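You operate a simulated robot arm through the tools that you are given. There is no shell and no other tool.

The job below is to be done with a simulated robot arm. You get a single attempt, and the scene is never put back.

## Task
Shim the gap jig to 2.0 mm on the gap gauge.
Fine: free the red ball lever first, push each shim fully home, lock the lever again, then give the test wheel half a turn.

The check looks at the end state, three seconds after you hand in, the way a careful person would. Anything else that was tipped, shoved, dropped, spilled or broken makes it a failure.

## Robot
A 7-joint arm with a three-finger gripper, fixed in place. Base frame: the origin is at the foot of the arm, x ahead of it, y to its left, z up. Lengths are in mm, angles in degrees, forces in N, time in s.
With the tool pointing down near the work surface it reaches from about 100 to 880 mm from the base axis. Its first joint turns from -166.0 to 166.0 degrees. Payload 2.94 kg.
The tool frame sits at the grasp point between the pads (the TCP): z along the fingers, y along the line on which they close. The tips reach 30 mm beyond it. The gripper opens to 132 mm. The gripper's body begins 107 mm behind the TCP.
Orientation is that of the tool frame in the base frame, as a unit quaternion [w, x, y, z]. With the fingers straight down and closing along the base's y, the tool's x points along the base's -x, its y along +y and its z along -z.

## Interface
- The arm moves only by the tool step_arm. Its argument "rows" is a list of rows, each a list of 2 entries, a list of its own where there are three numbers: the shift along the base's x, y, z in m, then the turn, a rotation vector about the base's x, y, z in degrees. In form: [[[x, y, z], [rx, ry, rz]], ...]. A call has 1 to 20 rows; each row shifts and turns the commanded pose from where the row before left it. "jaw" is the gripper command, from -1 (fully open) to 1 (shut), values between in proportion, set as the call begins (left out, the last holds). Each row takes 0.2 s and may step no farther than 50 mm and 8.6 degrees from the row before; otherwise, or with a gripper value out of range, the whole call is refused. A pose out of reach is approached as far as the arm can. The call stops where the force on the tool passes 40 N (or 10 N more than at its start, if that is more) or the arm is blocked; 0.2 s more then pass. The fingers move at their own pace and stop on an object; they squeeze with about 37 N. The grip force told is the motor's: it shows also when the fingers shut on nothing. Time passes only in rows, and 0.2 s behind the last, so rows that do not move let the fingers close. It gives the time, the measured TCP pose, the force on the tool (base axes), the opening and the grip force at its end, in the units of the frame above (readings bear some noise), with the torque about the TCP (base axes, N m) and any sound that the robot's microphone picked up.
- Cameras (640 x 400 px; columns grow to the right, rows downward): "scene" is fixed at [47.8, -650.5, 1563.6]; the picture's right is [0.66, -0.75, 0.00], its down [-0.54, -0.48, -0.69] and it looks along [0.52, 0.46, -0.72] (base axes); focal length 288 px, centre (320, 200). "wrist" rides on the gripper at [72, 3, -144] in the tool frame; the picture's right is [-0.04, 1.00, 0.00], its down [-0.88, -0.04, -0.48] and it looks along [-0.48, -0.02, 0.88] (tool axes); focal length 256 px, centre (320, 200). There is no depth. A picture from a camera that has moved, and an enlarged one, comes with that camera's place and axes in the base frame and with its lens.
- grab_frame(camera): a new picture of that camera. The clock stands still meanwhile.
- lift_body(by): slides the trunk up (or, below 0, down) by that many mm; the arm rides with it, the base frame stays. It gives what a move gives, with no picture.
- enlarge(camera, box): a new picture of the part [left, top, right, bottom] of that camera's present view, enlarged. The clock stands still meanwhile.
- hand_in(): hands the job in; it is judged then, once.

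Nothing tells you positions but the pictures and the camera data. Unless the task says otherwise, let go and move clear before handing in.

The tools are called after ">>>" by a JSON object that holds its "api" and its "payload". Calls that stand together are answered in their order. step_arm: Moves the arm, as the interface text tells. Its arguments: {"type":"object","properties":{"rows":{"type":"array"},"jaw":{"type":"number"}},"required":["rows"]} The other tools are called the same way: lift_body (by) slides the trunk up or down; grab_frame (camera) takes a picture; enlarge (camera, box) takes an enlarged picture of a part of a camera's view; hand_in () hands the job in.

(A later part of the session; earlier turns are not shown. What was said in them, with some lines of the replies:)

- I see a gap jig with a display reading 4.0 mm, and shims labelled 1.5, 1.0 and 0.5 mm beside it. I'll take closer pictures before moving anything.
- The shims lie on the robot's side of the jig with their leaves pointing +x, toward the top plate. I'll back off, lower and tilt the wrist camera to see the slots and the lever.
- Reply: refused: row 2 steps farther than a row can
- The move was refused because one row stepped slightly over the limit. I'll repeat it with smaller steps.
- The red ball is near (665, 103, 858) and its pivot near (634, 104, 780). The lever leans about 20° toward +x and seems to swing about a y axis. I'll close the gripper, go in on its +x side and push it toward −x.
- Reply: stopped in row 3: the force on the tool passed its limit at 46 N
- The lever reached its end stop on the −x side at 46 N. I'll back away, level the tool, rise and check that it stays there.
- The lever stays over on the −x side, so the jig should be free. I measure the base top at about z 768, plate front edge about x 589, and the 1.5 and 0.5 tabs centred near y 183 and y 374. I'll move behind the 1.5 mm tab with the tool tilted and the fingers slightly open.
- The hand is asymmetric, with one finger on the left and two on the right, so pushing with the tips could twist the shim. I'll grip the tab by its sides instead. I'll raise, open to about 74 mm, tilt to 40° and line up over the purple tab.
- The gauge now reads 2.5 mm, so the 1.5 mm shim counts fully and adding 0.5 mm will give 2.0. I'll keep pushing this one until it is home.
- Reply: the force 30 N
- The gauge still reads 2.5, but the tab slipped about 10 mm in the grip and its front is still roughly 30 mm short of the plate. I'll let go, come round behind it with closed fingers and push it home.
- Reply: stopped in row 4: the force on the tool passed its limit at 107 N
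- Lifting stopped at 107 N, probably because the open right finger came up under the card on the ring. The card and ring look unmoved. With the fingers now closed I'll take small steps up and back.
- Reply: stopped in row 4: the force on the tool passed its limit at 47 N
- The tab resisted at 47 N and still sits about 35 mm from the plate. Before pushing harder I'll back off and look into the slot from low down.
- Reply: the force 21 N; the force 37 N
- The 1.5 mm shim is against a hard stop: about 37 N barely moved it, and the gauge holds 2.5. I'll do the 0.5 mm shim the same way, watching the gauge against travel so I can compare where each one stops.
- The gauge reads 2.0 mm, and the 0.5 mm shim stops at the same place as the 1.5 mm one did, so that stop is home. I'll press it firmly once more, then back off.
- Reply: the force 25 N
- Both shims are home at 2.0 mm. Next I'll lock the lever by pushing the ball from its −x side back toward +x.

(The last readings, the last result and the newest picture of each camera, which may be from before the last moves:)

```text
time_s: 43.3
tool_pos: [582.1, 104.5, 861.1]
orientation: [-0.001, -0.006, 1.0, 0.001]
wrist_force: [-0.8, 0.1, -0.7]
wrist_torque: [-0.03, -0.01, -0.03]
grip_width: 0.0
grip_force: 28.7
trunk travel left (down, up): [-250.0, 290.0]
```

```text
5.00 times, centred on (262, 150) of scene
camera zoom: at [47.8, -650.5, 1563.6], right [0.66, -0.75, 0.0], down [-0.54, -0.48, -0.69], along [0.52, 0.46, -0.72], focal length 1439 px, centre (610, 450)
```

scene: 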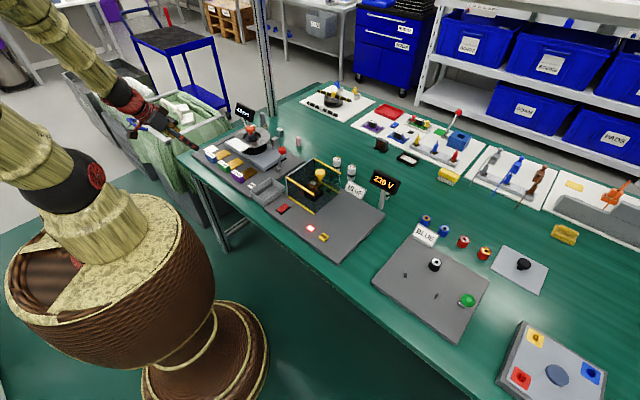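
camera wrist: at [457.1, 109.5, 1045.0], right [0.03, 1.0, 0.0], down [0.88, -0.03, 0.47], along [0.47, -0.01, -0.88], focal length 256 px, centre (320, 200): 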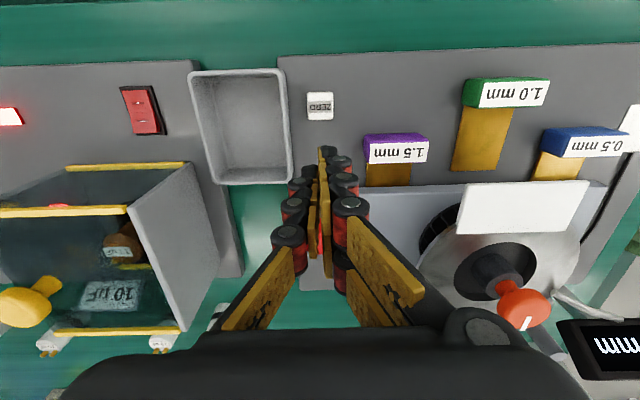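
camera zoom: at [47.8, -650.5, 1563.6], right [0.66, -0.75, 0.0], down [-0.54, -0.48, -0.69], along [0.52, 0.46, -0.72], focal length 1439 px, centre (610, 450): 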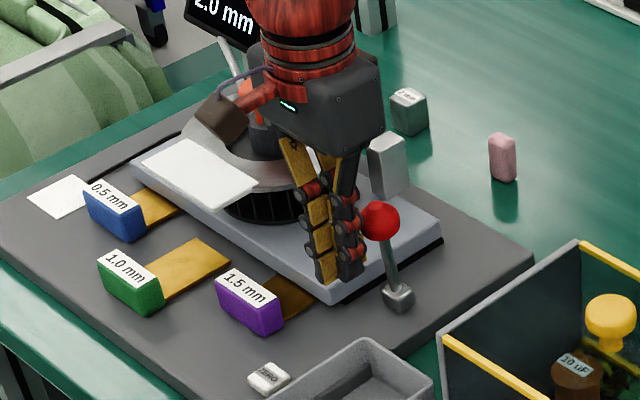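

>>> {"api": "step_arm", "payload": {"rows": [[[0.01, 0, 0], [0, 0, 0]], [[0.01, 0, 0], [0, 0, 0]], [[0.01, 0, 0], [0, 0, 0]], [[0.008, 0, 0], [0, 0, 0]], [[0.005, 0, 0], [0, 0, 0]], [[0.003, 0, 0], [0, 0, 0]], [[0.003, 0, 0], [0, 0, 0]]]}}

>>> {"api": "enlarge", "payload": {"camera": "scene", "box": [206, 110, 318, 190]}}

```text
time_s: 44.9
tool_pos: [627.7, 103.7, 861.0]
orientation: [-0.002, -0.005, 1.0, 0.0]
wrist_force: [-14.7, -1.3, 5.3]
wrist_torque: [0.03, -0.05, -0.01]
grip_width: 0.0
grip_force: 28.2
trunk travel left (down, up): [-250.0, 290.0]
```

```text
5.00 times, centred on (262, 150) of scene
camera zoom: at [47.8, -650.5, 1563.6], right [0.66, -0.75, 0.0], down [-0.54, -0.48, -0.69], along [0.52, 0.46, -0.72], focal length 1439 px, centre (610, 450)
```

zoom: 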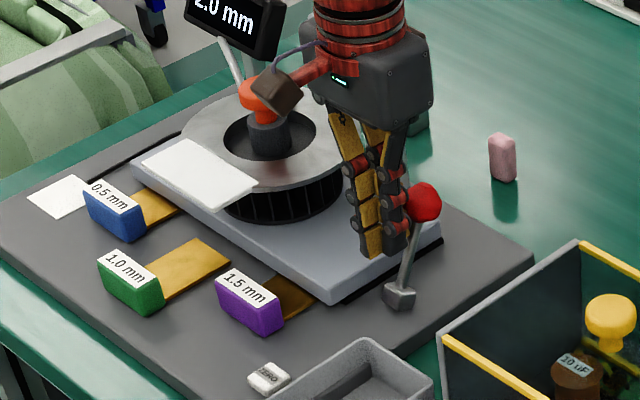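

>>> {"api": "step_arm", "payload": {"rows": [[[0.0015, 0, 0], [0, 0, 0]], [[0.001, 0, 0], [0, 0, 0]]]}}

>>> {"api": "step_arm", "payload": {"rows": [[[-0.02, 0, 0], [0, 0, 0]], [[-0.03, 0, 0.01], [0, 0, 0]], [[-0.01, 0, 0.04], [0, 0, 0]], [[0, 0, 0.045], [0, 0, 0]], [[0, 0, 0.045], [0, 0, 0]]]}}

>>> {"api": "grab_frame", "payload": {"camera": "wrist"}}

>>> {"api": "enlarge", "payload": {"camera": "scene", "box": [190, 90, 302, 180]}}

```text
time_s: 45.5
tool_pos: [628.6, 103.5, 859.6]
orientation: [-0.004, -0.005, 1.0, 0.0]
wrist_force: [-33.1, 0.4, 7.1]
wrist_torque: [0.05, 0.03, 0.03]
grip_width: 0.1
grip_force: 28.3
trunk travel left (down, up): [-250.0, 290.0]
```

```text
time_s: 46.7
tool_pos: [571.5, 103.1, 1000.1]
orientation: [-0.003, -0.005, 1.0, 0.001]
wrist_force: [-0.4, -0.5, -0.3]
wrist_torque: [0.0, 0.01, 0.01]
grip_width: 0.0
grip_force: 28.7
trunk travel left (down, up): [-250.0, 290.0]
```

```text
taken
camera wrist: at [500.1, 104.6, 1144.5], right [0.03, 1.0, 0.0], down [0.88, -0.03, 0.47], along [0.47, -0.01, -0.88], focal length 256 px, centre (320, 200)
```

wrist: 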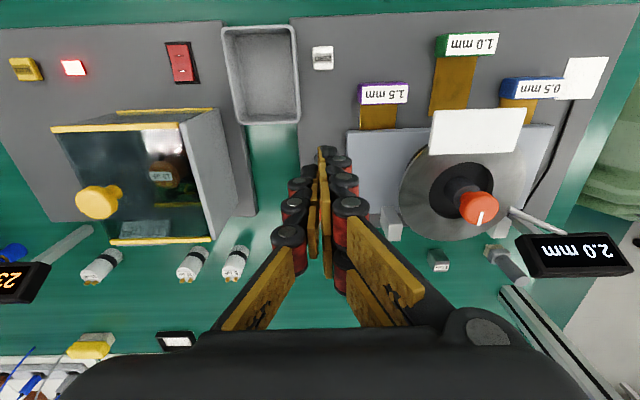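

```text
4.44 times, centred on (246, 135) of scene
camera zoom: at [47.8, -650.5, 1563.6], right [0.66, -0.75, 0.0], down [-0.54, -0.48, -0.69], along [0.52, 0.46, -0.72], focal length 1279 px, centre (649, 489)
```

zoom: 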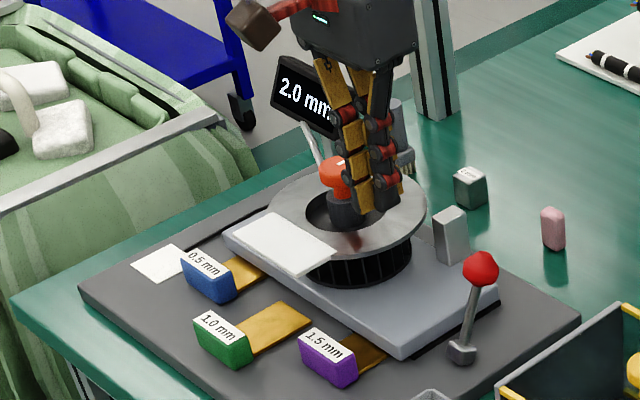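

The lever is back at its original locked position, lever and gauge both as wanted. Last is the orange test wheel, near (648, 279) with its cap at z 887–903. I'll open the fingers and centre above it.

>>> {"api": "step_arm", "payload": {"jaw": 0, "rows": [[[0.02, 0.045, 0], [0, 0, 0]], [[0.02, 0.045, 0], [0, 0, 0]], [[0.02, 0.045, 0], [0, 0, 0]], [[0.016, 0.04, 0], [0, 0, 0]], [[0, 0, 0], [0, 0, 0]]]}}

>>> {"api": "grab_frame", "payload": {"camera": "wrist"}}

>>> {"api": "enlarge", "payload": {"camera": "wrist", "box": [240, 40, 400, 140]}}

>>> {"api": "enlarge", "payload": {"camera": "scene", "box": [190, 70, 302, 140]}}

```text
time_s: 47.9
tool_pos: [650.9, 280.2, 1003.3]
orientation: [-0.001, -0.005, 1.0, 0.001]
wrist_force: [-0.1, 0.7, -0.2]
wrist_torque: [-0.02, 0.01, 0.02]
grip_width: 66.2
grip_force: 0.1
trunk travel left (down, up): [-250.0, 290.0]
```

```text
taken
camera wrist: at [579.4, 281.8, 1147.5], right [0.03, 1.0, 0.0], down [0.88, -0.03, 0.47], along [0.47, -0.01, -0.88], focal length 256 px, centre (320, 200)
```

wrist: 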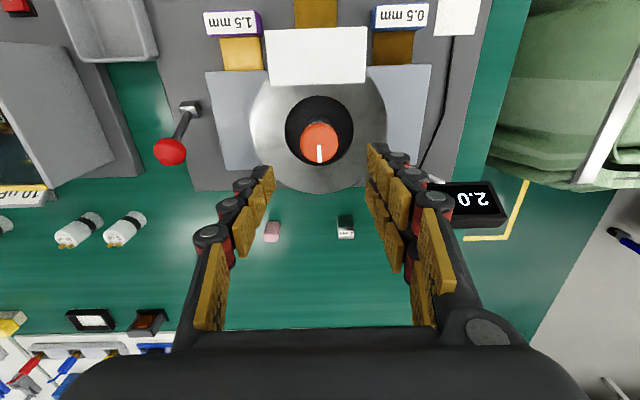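

```text
4.00 times, centred on (320, 90) of wrist
camera zoom: at [579.4, 281.8, 1147.5], right [0.03, 1.0, 0.0], down [0.88, -0.03, 0.47], along [0.47, -0.01, -0.88], focal length 1024 px, centre (320, 640)
```

zoom: 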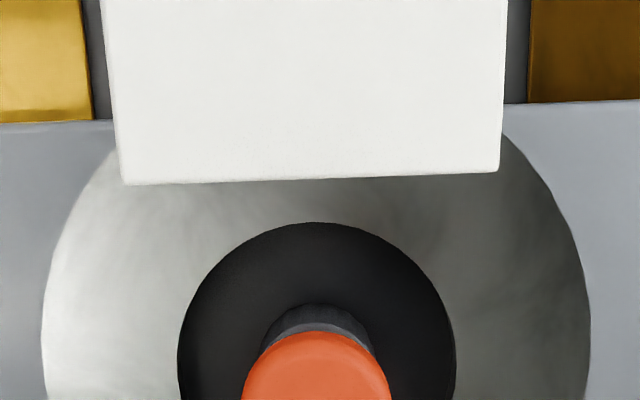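

```text
5.71 times, centred on (246, 105) of scene
camera zoom: at [47.8, -650.5, 1563.6], right [0.66, -0.75, 0.0], down [-0.54, -0.48, -0.69], along [0.52, 0.46, -0.72], focal length 1644 px, centre (743, 743)
```

zoom: 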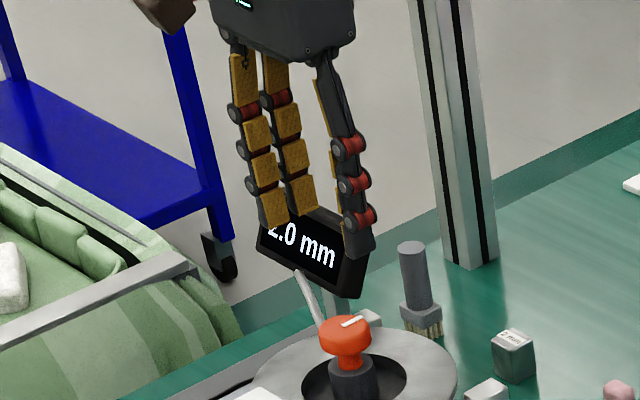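

>>> {"api": "enlarge", "payload": {"camera": "wrist", "box": [270, 105, 366, 165]}}

```text
6.67 times, centred on (318, 135) of wrist
camera zoom: at [579.4, 281.8, 1147.5], right [0.03, 1.0, 0.0], down [0.88, -0.03, 0.47], along [0.47, -0.01, -0.88], focal length 1707 px, centre (333, 633)
```

zoom: 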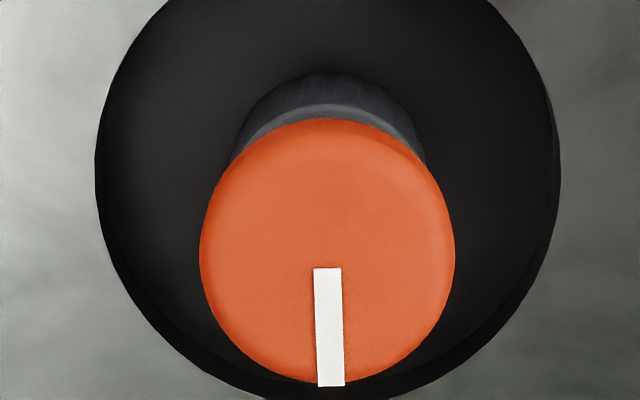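

>>> {"api": "step_arm", "payload": {"rows": [[[-0.0025, 0, 0], [0, 0, -8.2]], [[0, 0, 0], [0, 0, -8.2]], [[0, 0, 0], [0, 0, -8.2]], [[0, 0, 0], [0, 0, -8.2]], [[0, 0, 0], [0, 0, -8.2]], [[0, 0, 0], [0, 0, -8.2]], [[0, 0, 0], [0, 0, -8.2]], [[0, 0, 0], [0, 0, -8.2]], [[0, 0, 0], [0, 0, -8.2]], [[0, 0, 0], [0, 0, -8.2]], [[0, 0, 0], [0, 0, -8]]]}}

>>> {"api": "grab_frame", "payload": {"camera": "wrist"}}

>>> {"api": "grab_frame", "payload": {"camera": "scene"}}

```text
time_s: 50.3
tool_pos: [646.0, 279.1, 999.5]
orientation: [0.001, 0.705, 0.709, 0.001]
wrist_force: [0.4, 0.0, 0.6]
wrist_torque: [0.01, -0.01, 0.0]
grip_width: 65.9
grip_force: 0.0
trunk travel left (down, up): [-250.0, 290.0]
```

```text
taken
camera wrist: at [650.3, 349.7, 1144.5], right [1.0, -0.04, 0.0], down [-0.03, -0.88, 0.47], along [-0.02, -0.47, -0.88], focal length 256 px, centre (320, 200)
```

wrist: 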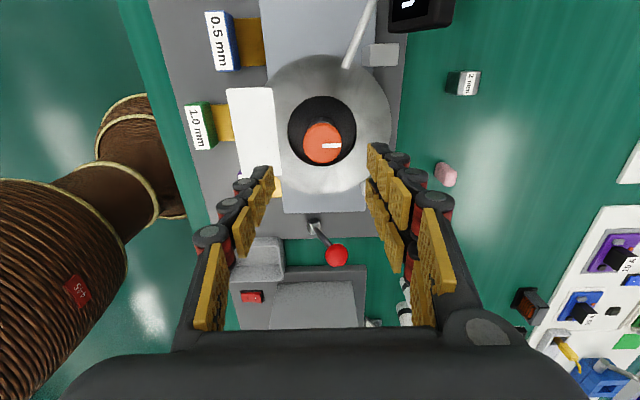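

```text
taken
```

scene: 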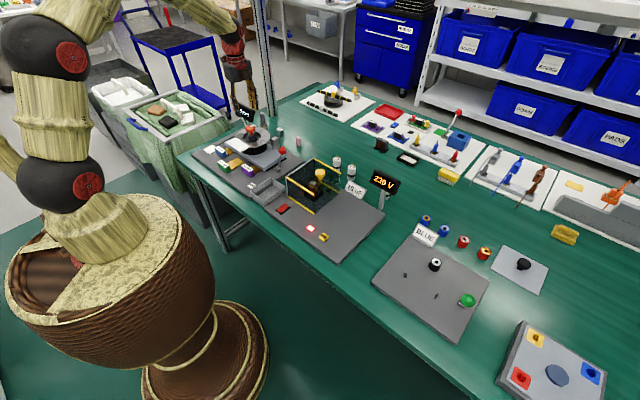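

>>> {"api": "enlarge", "payload": {"camera": "wrist", "box": [270, 105, 366, 165]}}

```text
6.67 times, centred on (318, 135) of wrist
camera zoom: at [650.3, 349.7, 1144.5], right [1.0, -0.04, 0.0], down [-0.03, -0.88, 0.47], along [-0.02, -0.47, -0.88], focal length 1707 px, centre (333, 633)
```

zoom: 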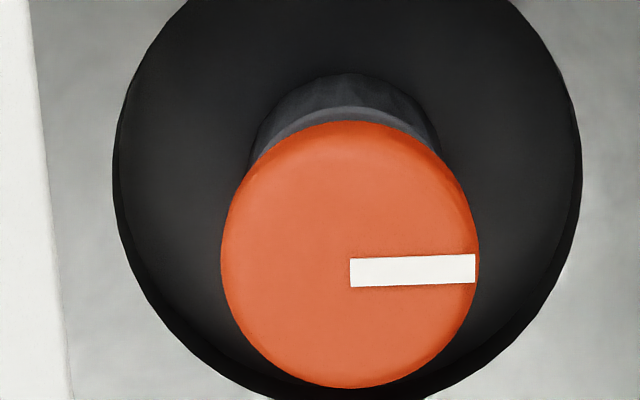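

>>> {"api": "step_arm", "payload": {"rows": [[[0.003, 0.0012, -0.03], [0, 0, 0]], [[0, 0, -0.03], [0, 0, 0]], [[0, 0, -0.02], [0, 0, 0]], [[0, 0, 0], [0, 0, 0]]]}}

>>> {"api": "grab_frame", "payload": {"camera": "wrist"}}

>>> {"api": "enlarge", "payload": {"camera": "scene", "box": [200, 80, 296, 150]}}

```text
time_s: 51.3
tool_pos: [651.0, 280.9, 919.3]
orientation: [0.001, 0.704, 0.71, 0.001]
wrist_force: [0.3, -0.5, 0.1]
wrist_torque: [-0.03, 0.02, -0.03]
grip_width: 65.8
grip_force: 0.1
trunk travel left (down, up): [-250.0, 290.0]
```

```text
taken
camera wrist: at [653.1, 351.0, 1063.8], right [1.0, -0.03, 0.0], down [-0.03, -0.88, 0.47], along [-0.01, -0.47, -0.88], focal length 256 px, centre (320, 200)
```

wrist: 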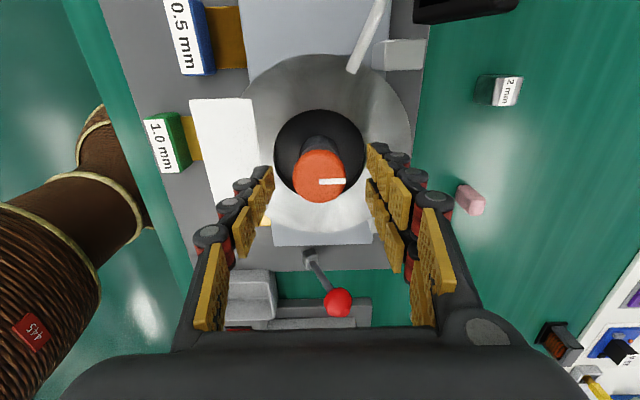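

```text
5.71 times, centred on (248, 115) of scene
camera zoom: at [47.8, -650.5, 1563.6], right [0.66, -0.75, 0.0], down [-0.54, -0.48, -0.69], along [0.52, 0.46, -0.72], focal length 1644 px, centre (731, 686)
```

zoom: 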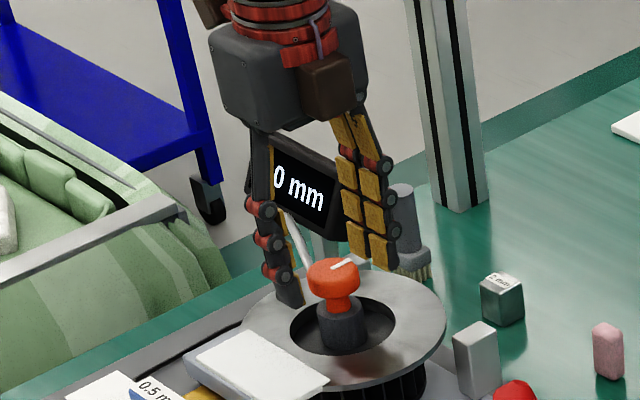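

>>> {"api": "step_arm", "payload": {"rows": [[[0, 0.001, -0.005], [0, 0, 0]], [[0, 0, -0.004], [0, 0, 0]]]}}

>>> {"api": "step_arm", "payload": {"jaw": 0.8, "rows": [[[0, 0, 0], [0, 0, 0]], [[0, 0, 0], [0, 0, 0]], [[0, 0, 0], [0, 0, 0]]]}}

>>> {"api": "enlarge", "payload": {"camera": "wrist", "box": [240, 110, 400, 210]}}

>>> {"api": "enlarge", "payload": {"camera": "scene", "box": [200, 80, 296, 150]}}

```text
time_s: 51.9
tool_pos: [649.6, 281.6, 909.7]
orientation: [0.0, 0.703, 0.711, 0.001]
wrist_force: [0.3, 0.9, 0.1]
wrist_torque: [0.01, 0.0, -0.01]
grip_width: 66.0
grip_force: 0.0
trunk travel left (down, up): [-250.0, 290.0]
```

```text
time_s: 52.7
tool_pos: [650.6, 281.1, 910.6]
orientation: [-0.001, 0.704, 0.711, 0.001]
wrist_force: [-2.2, 0.0, 0.4]
wrist_torque: [0.01, 0.08, 0.03]
grip_width: 36.6
grip_force: 22.8
trunk travel left (down, up): [-250.0, 290.0]
```

```text
4.00 times, centred on (320, 160) of wrist
camera zoom: at [652.5, 351.7, 1055.0], right [1.0, -0.03, 0.0], down [-0.03, -0.88, 0.47], along [-0.02, -0.47, -0.88], focal length 1024 px, centre (320, 360)
```

zoom: 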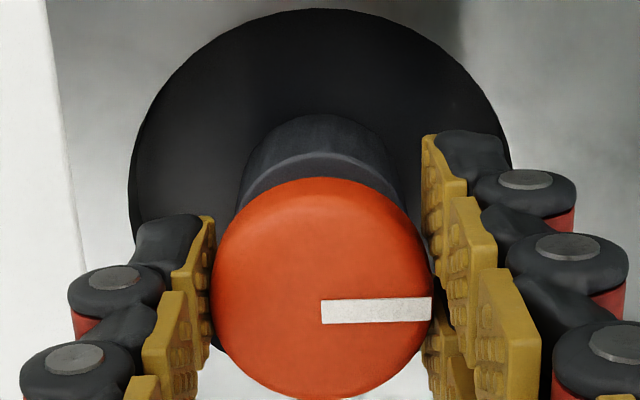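

```text
5.71 times, centred on (248, 115) of scene
camera zoom: at [47.8, -650.5, 1563.6], right [0.66, -0.75, 0.0], down [-0.54, -0.48, -0.69], along [0.52, 0.46, -0.72], focal length 1644 px, centre (731, 686)
```

zoom: 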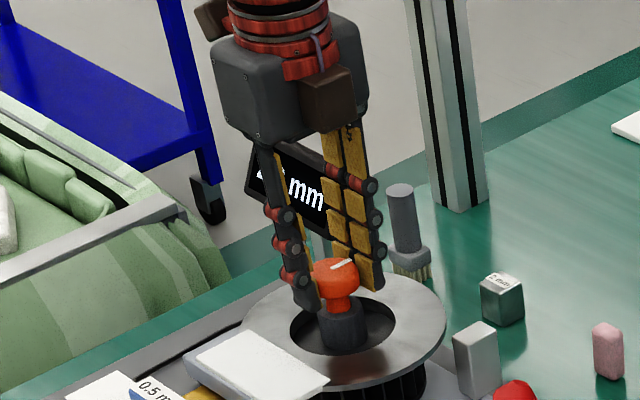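

>>> {"api": "step_arm", "payload": {"rows": [[[0, 0, 0], [0, 0, 0]], [[0, 0, 0], [0, 0, 4]], [[0, 0, 0], [0, 0, 6]], [[0, 0, 0], [0, 0, 6]], [[0, 0, 0], [0, 0, 6]], [[0, 0, 0], [0, 0, 6]], [[0, 0, 0], [0, 0, 2]]]}}

>>> {"api": "enlarge", "payload": {"camera": "wrist", "box": [240, 110, 400, 210]}}

>>> {"api": "enlarge", "payload": {"camera": "scene", "box": [200, 80, 296, 150]}}

```text
time_s: 54.3
tool_pos: [649.2, 280.6, 909.7]
orientation: [-0.002, 0.495, 0.869, 0.001]
wrist_force: [-9.9, -1.1, -4.0]
wrist_torque: [-0.09, 0.3, -0.04]
grip_width: 36.0
grip_force: 44.8
trunk travel left (down, up): [-250.0, 290.0]
```

```text
4.00 times, centred on (320, 160) of wrist
camera zoom: at [616.0, 342.9, 1055.1], right [0.88, 0.47, 0.0], down [0.42, -0.78, 0.47], along [0.22, -0.42, -0.88], focal length 1024 px, centre (320, 360)
```

zoom: 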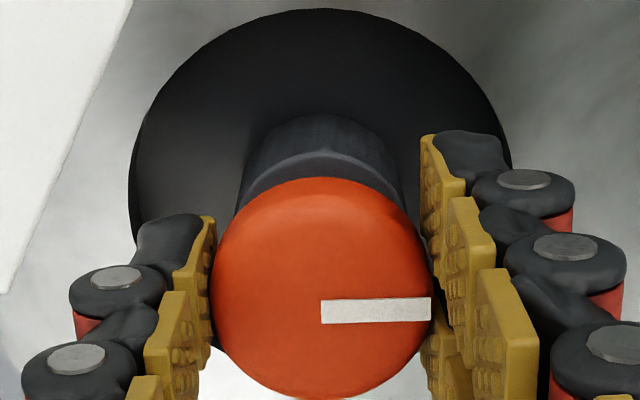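

```text
5.71 times, centred on (248, 115) of scene
camera zoom: at [47.8, -650.5, 1563.6], right [0.66, -0.75, 0.0], down [-0.54, -0.48, -0.69], along [0.52, 0.46, -0.72], focal length 1644 px, centre (731, 686)
```

zoom: 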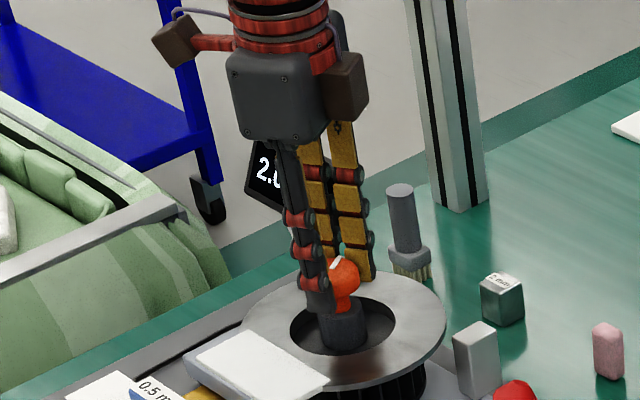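

>>> {"api": "step_arm", "payload": {"rows": [[[-0.0005, 0, 0], [0, 0, 7]], [[0, 0, 0], [0, 0, 7]], [[0, 0, 0], [0, 0, 7]], [[0, 0, 0], [0, 0, 7]], [[0, 0, 0], [0, 0, 7]], [[0, 0, 0], [0, 0, 7]], [[0, 0, 0], [0, 0, 7]], [[0, 0, 0], [0, 0, 7]], [[0, 0, 0], [0, 0, 7]], [[0, 0, 0], [0, 0, 7]]]}}

>>> {"api": "enlarge", "payload": {"camera": "wrist", "box": [240, 110, 400, 210]}}

>>> {"api": "enlarge", "payload": {"camera": "scene", "box": [200, 80, 296, 150]}}

```text
time_s: 56.5
tool_pos: [651.0, 279.7, 911.6]
orientation: [-0.001, -0.093, 0.996, 0.0]
wrist_force: [-9.8, -11.0, -5.8]
wrist_torque: [-0.28, 0.31, -0.01]
grip_width: 36.1
grip_force: 45.3
trunk travel left (down, up): [-250.0, 290.0]
```

```text
4.00 times, centred on (320, 160) of wrist
camera zoom: at [578.7, 268.0, 1055.2], right [-0.14, 0.99, 0.0], down [0.87, 0.13, 0.47], along [0.47, 0.07, -0.88], focal length 1024 px, centre (320, 360)
```

zoom: 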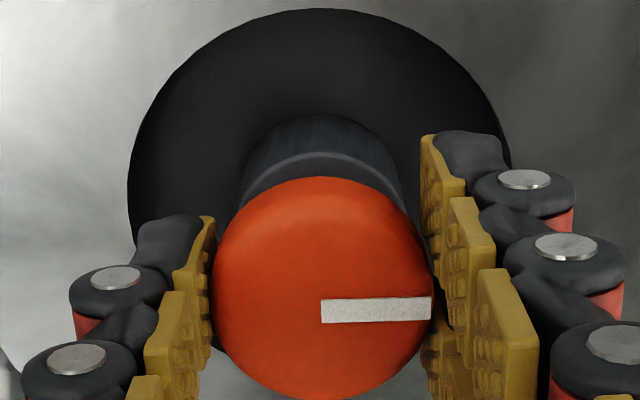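

```text
5.71 times, centred on (248, 115) of scene
camera zoom: at [47.8, -650.5, 1563.6], right [0.66, -0.75, 0.0], down [-0.54, -0.48, -0.69], along [0.52, 0.46, -0.72], focal length 1644 px, centre (731, 686)
```

zoom: 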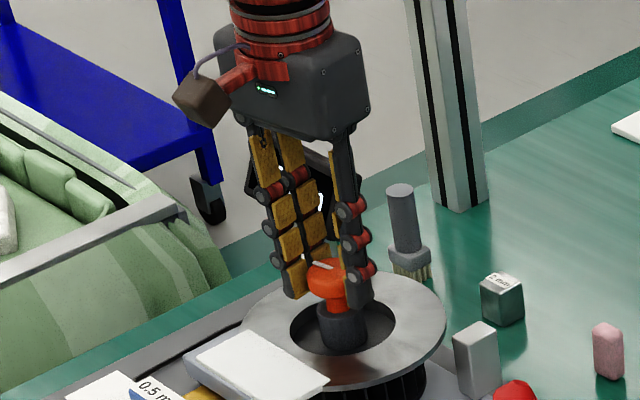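

>>> {"api": "step_arm", "payload": {"rows": [[[-0.0006, -0.0006, 0], [0, 0, 8]], [[0, 0, 0], [0, 0, 8]], [[0, 0, 0], [0, 0, 8]], [[0, 0, 0], [0, 0, 8]], [[0, 0, 0], [0, 0, 8]], [[0, 0, 0], [0, 0, 8]], [[0, 0, 0], [0, 0, 8]], [[0, 0, 0], [0, 0, 8]], [[0, 0, 0], [0, 0, 8]], [[0, 0, 0], [0, 0, 8]], [[0, 0, 0], [0, 0, 0]]]}}

>>> {"api": "enlarge", "payload": {"camera": "wrist", "box": [240, 110, 400, 210]}}

>>> {"api": "enlarge", "payload": {"camera": "scene", "box": [200, 80, 296, 150]}}

```text
time_s: 58.9
tool_pos: [649.3, 279.7, 910.9]
orientation: [0.002, 0.711, -0.704, 0.0]
wrist_force: [0.1, -15.2, -5.9]
wrist_torque: [-0.32, -0.04, 0.01]
grip_width: 35.9
grip_force: 44.8
trunk travel left (down, up): [-250.0, 290.0]
```

```text
4.00 times, centred on (320, 160) of wrist
camera zoom: at [648.7, 206.1, 1055.1], right [-1.0, 0.03, 0.0], down [0.03, 0.88, 0.47], along [0.01, 0.47, -0.88], focal length 1024 px, centre (320, 360)
```

zoom: 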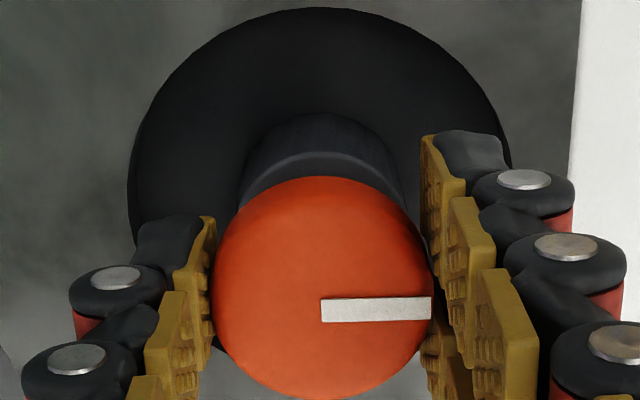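

```text
5.71 times, centred on (248, 115) of scene
camera zoom: at [47.8, -650.5, 1563.6], right [0.66, -0.75, 0.0], down [-0.54, -0.48, -0.69], along [0.52, 0.46, -0.72], focal length 1644 px, centre (731, 686)
```

zoom: 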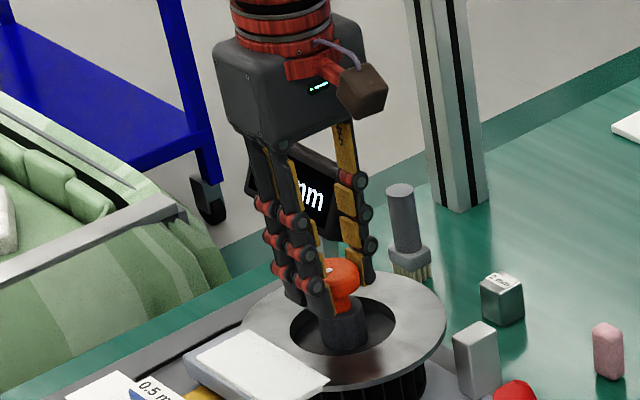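

The wheel has turned half a turn; its white mark now points to −x. I'll ease the side force, release, rise straight up and check.

>>> {"api": "step_arm", "payload": {"rows": [[[0, -0.001, 0], [0, 0, 0]]]}}

>>> {"api": "step_arm", "payload": {"jaw": 0, "rows": [[[0, 0, 0], [0, 0, 0]], [[0, 0, 0], [0, 0, 0]], [[0, 0, 0], [0, 0, 0]]]}}

>>> {"api": "step_arm", "payload": {"rows": [[[0, 0, 0.02], [0, 0, 0]], [[0, 0, 0.04], [0, 0, 0]], [[0, 0, 0.045], [0, 0, 0]], [[0, 0, 0.045], [0, 0, 0]]]}}

>>> {"api": "grab_frame", "payload": {"camera": "wrist"}}

>>> {"api": "enlarge", "payload": {"camera": "scene", "box": [190, 90, 302, 180]}}

```text
time_s: 59.3
tool_pos: [649.9, 279.6, 910.6]
orientation: [0.002, 0.711, -0.703, 0.0]
wrist_force: [1.4, -10.6, -5.3]
wrist_torque: [-0.35, 0.11, 0.01]
grip_width: 35.8
grip_force: 45.2
trunk travel left (down, up): [-250.0, 290.0]
```

```text
time_s: 60.1
tool_pos: [649.4, 278.7, 910.6]
orientation: [0.002, 0.711, -0.704, 0.001]
wrist_force: [-0.2, -0.3, -0.2]
wrist_torque: [-0.03, -0.03, 0.0]
grip_width: 66.0
grip_force: 0.0
trunk travel left (down, up): [-250.0, 290.0]
```

```text
time_s: 61.1
tool_pos: [649.3, 276.3, 1060.2]
orientation: [0.003, 0.711, -0.703, 0.0]
wrist_force: [0.0, -0.3, -0.2]
wrist_torque: [0.01, -0.01, 0.02]
grip_width: 66.1
grip_force: 0.0
trunk travel left (down, up): [-250.0, 290.0]
```

```text
taken
camera wrist: at [647.1, 203.5, 1204.0], right [-1.0, 0.03, 0.0], down [0.03, 0.88, 0.47], along [0.01, 0.47, -0.88], focal length 256 px, centre (320, 200)
```

wrist: 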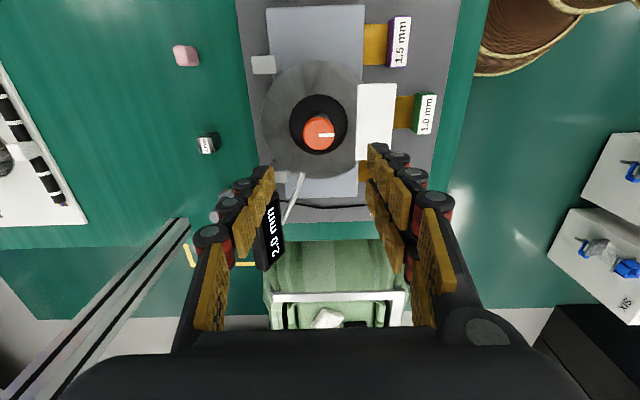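

```text
4.44 times, centred on (246, 135) of scene
camera zoom: at [47.8, -650.5, 1563.6], right [0.66, -0.75, 0.0], down [-0.54, -0.48, -0.69], along [0.52, 0.46, -0.72], focal length 1279 px, centre (649, 489)
```

zoom: 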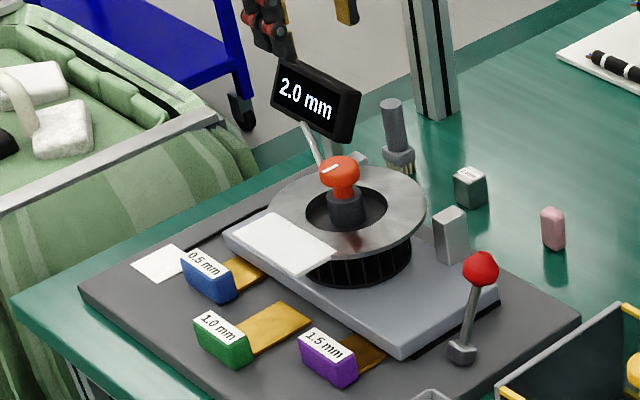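

Everything looks done. The gauge reads 2.0 mm with the 1.5 and 0.5 shims home, the lever is locked at its original position and the wheel is turned half a turn. The 1.0 shim and the other items look untouched and the arm is well clear, so I'm handing in.

>>> {"api": "hand_in", "payload": {}}

```text
The job is handed in.
```

The gap jig is shimmed and the gauge reads 2.0 mm, down from 4.0 mm at the start. I handed the job in; no verdict came back.

- **Lever:** I freed the red ball lever first. After shimming I pushed it back to its end stop, where it sits as it did at the start.
- **Shims:** I used the 1.5 mm and 0.5 mm shims. Both stop hard at the same place with about 35 mm of leaf still showing. I took that stop as home because the gauge only stepped down as each shim reached it. The 1.0 mm shim stayed where it was.
- **Test wheel:** I turned it 180°. Its white mark now points toward the robot instead of away, and the gauge still reads 2.0 mm.

One thing went wrong along the way. While I was lifting off the 1.5 mm shim, the hand hit something and the arm stopped at 107 N, probably a finger coming up under the white card on the ring. The card, ring and wheel looked unmoved in the pictures afterwards.

The arm is clear, above the jig with its fingers open.
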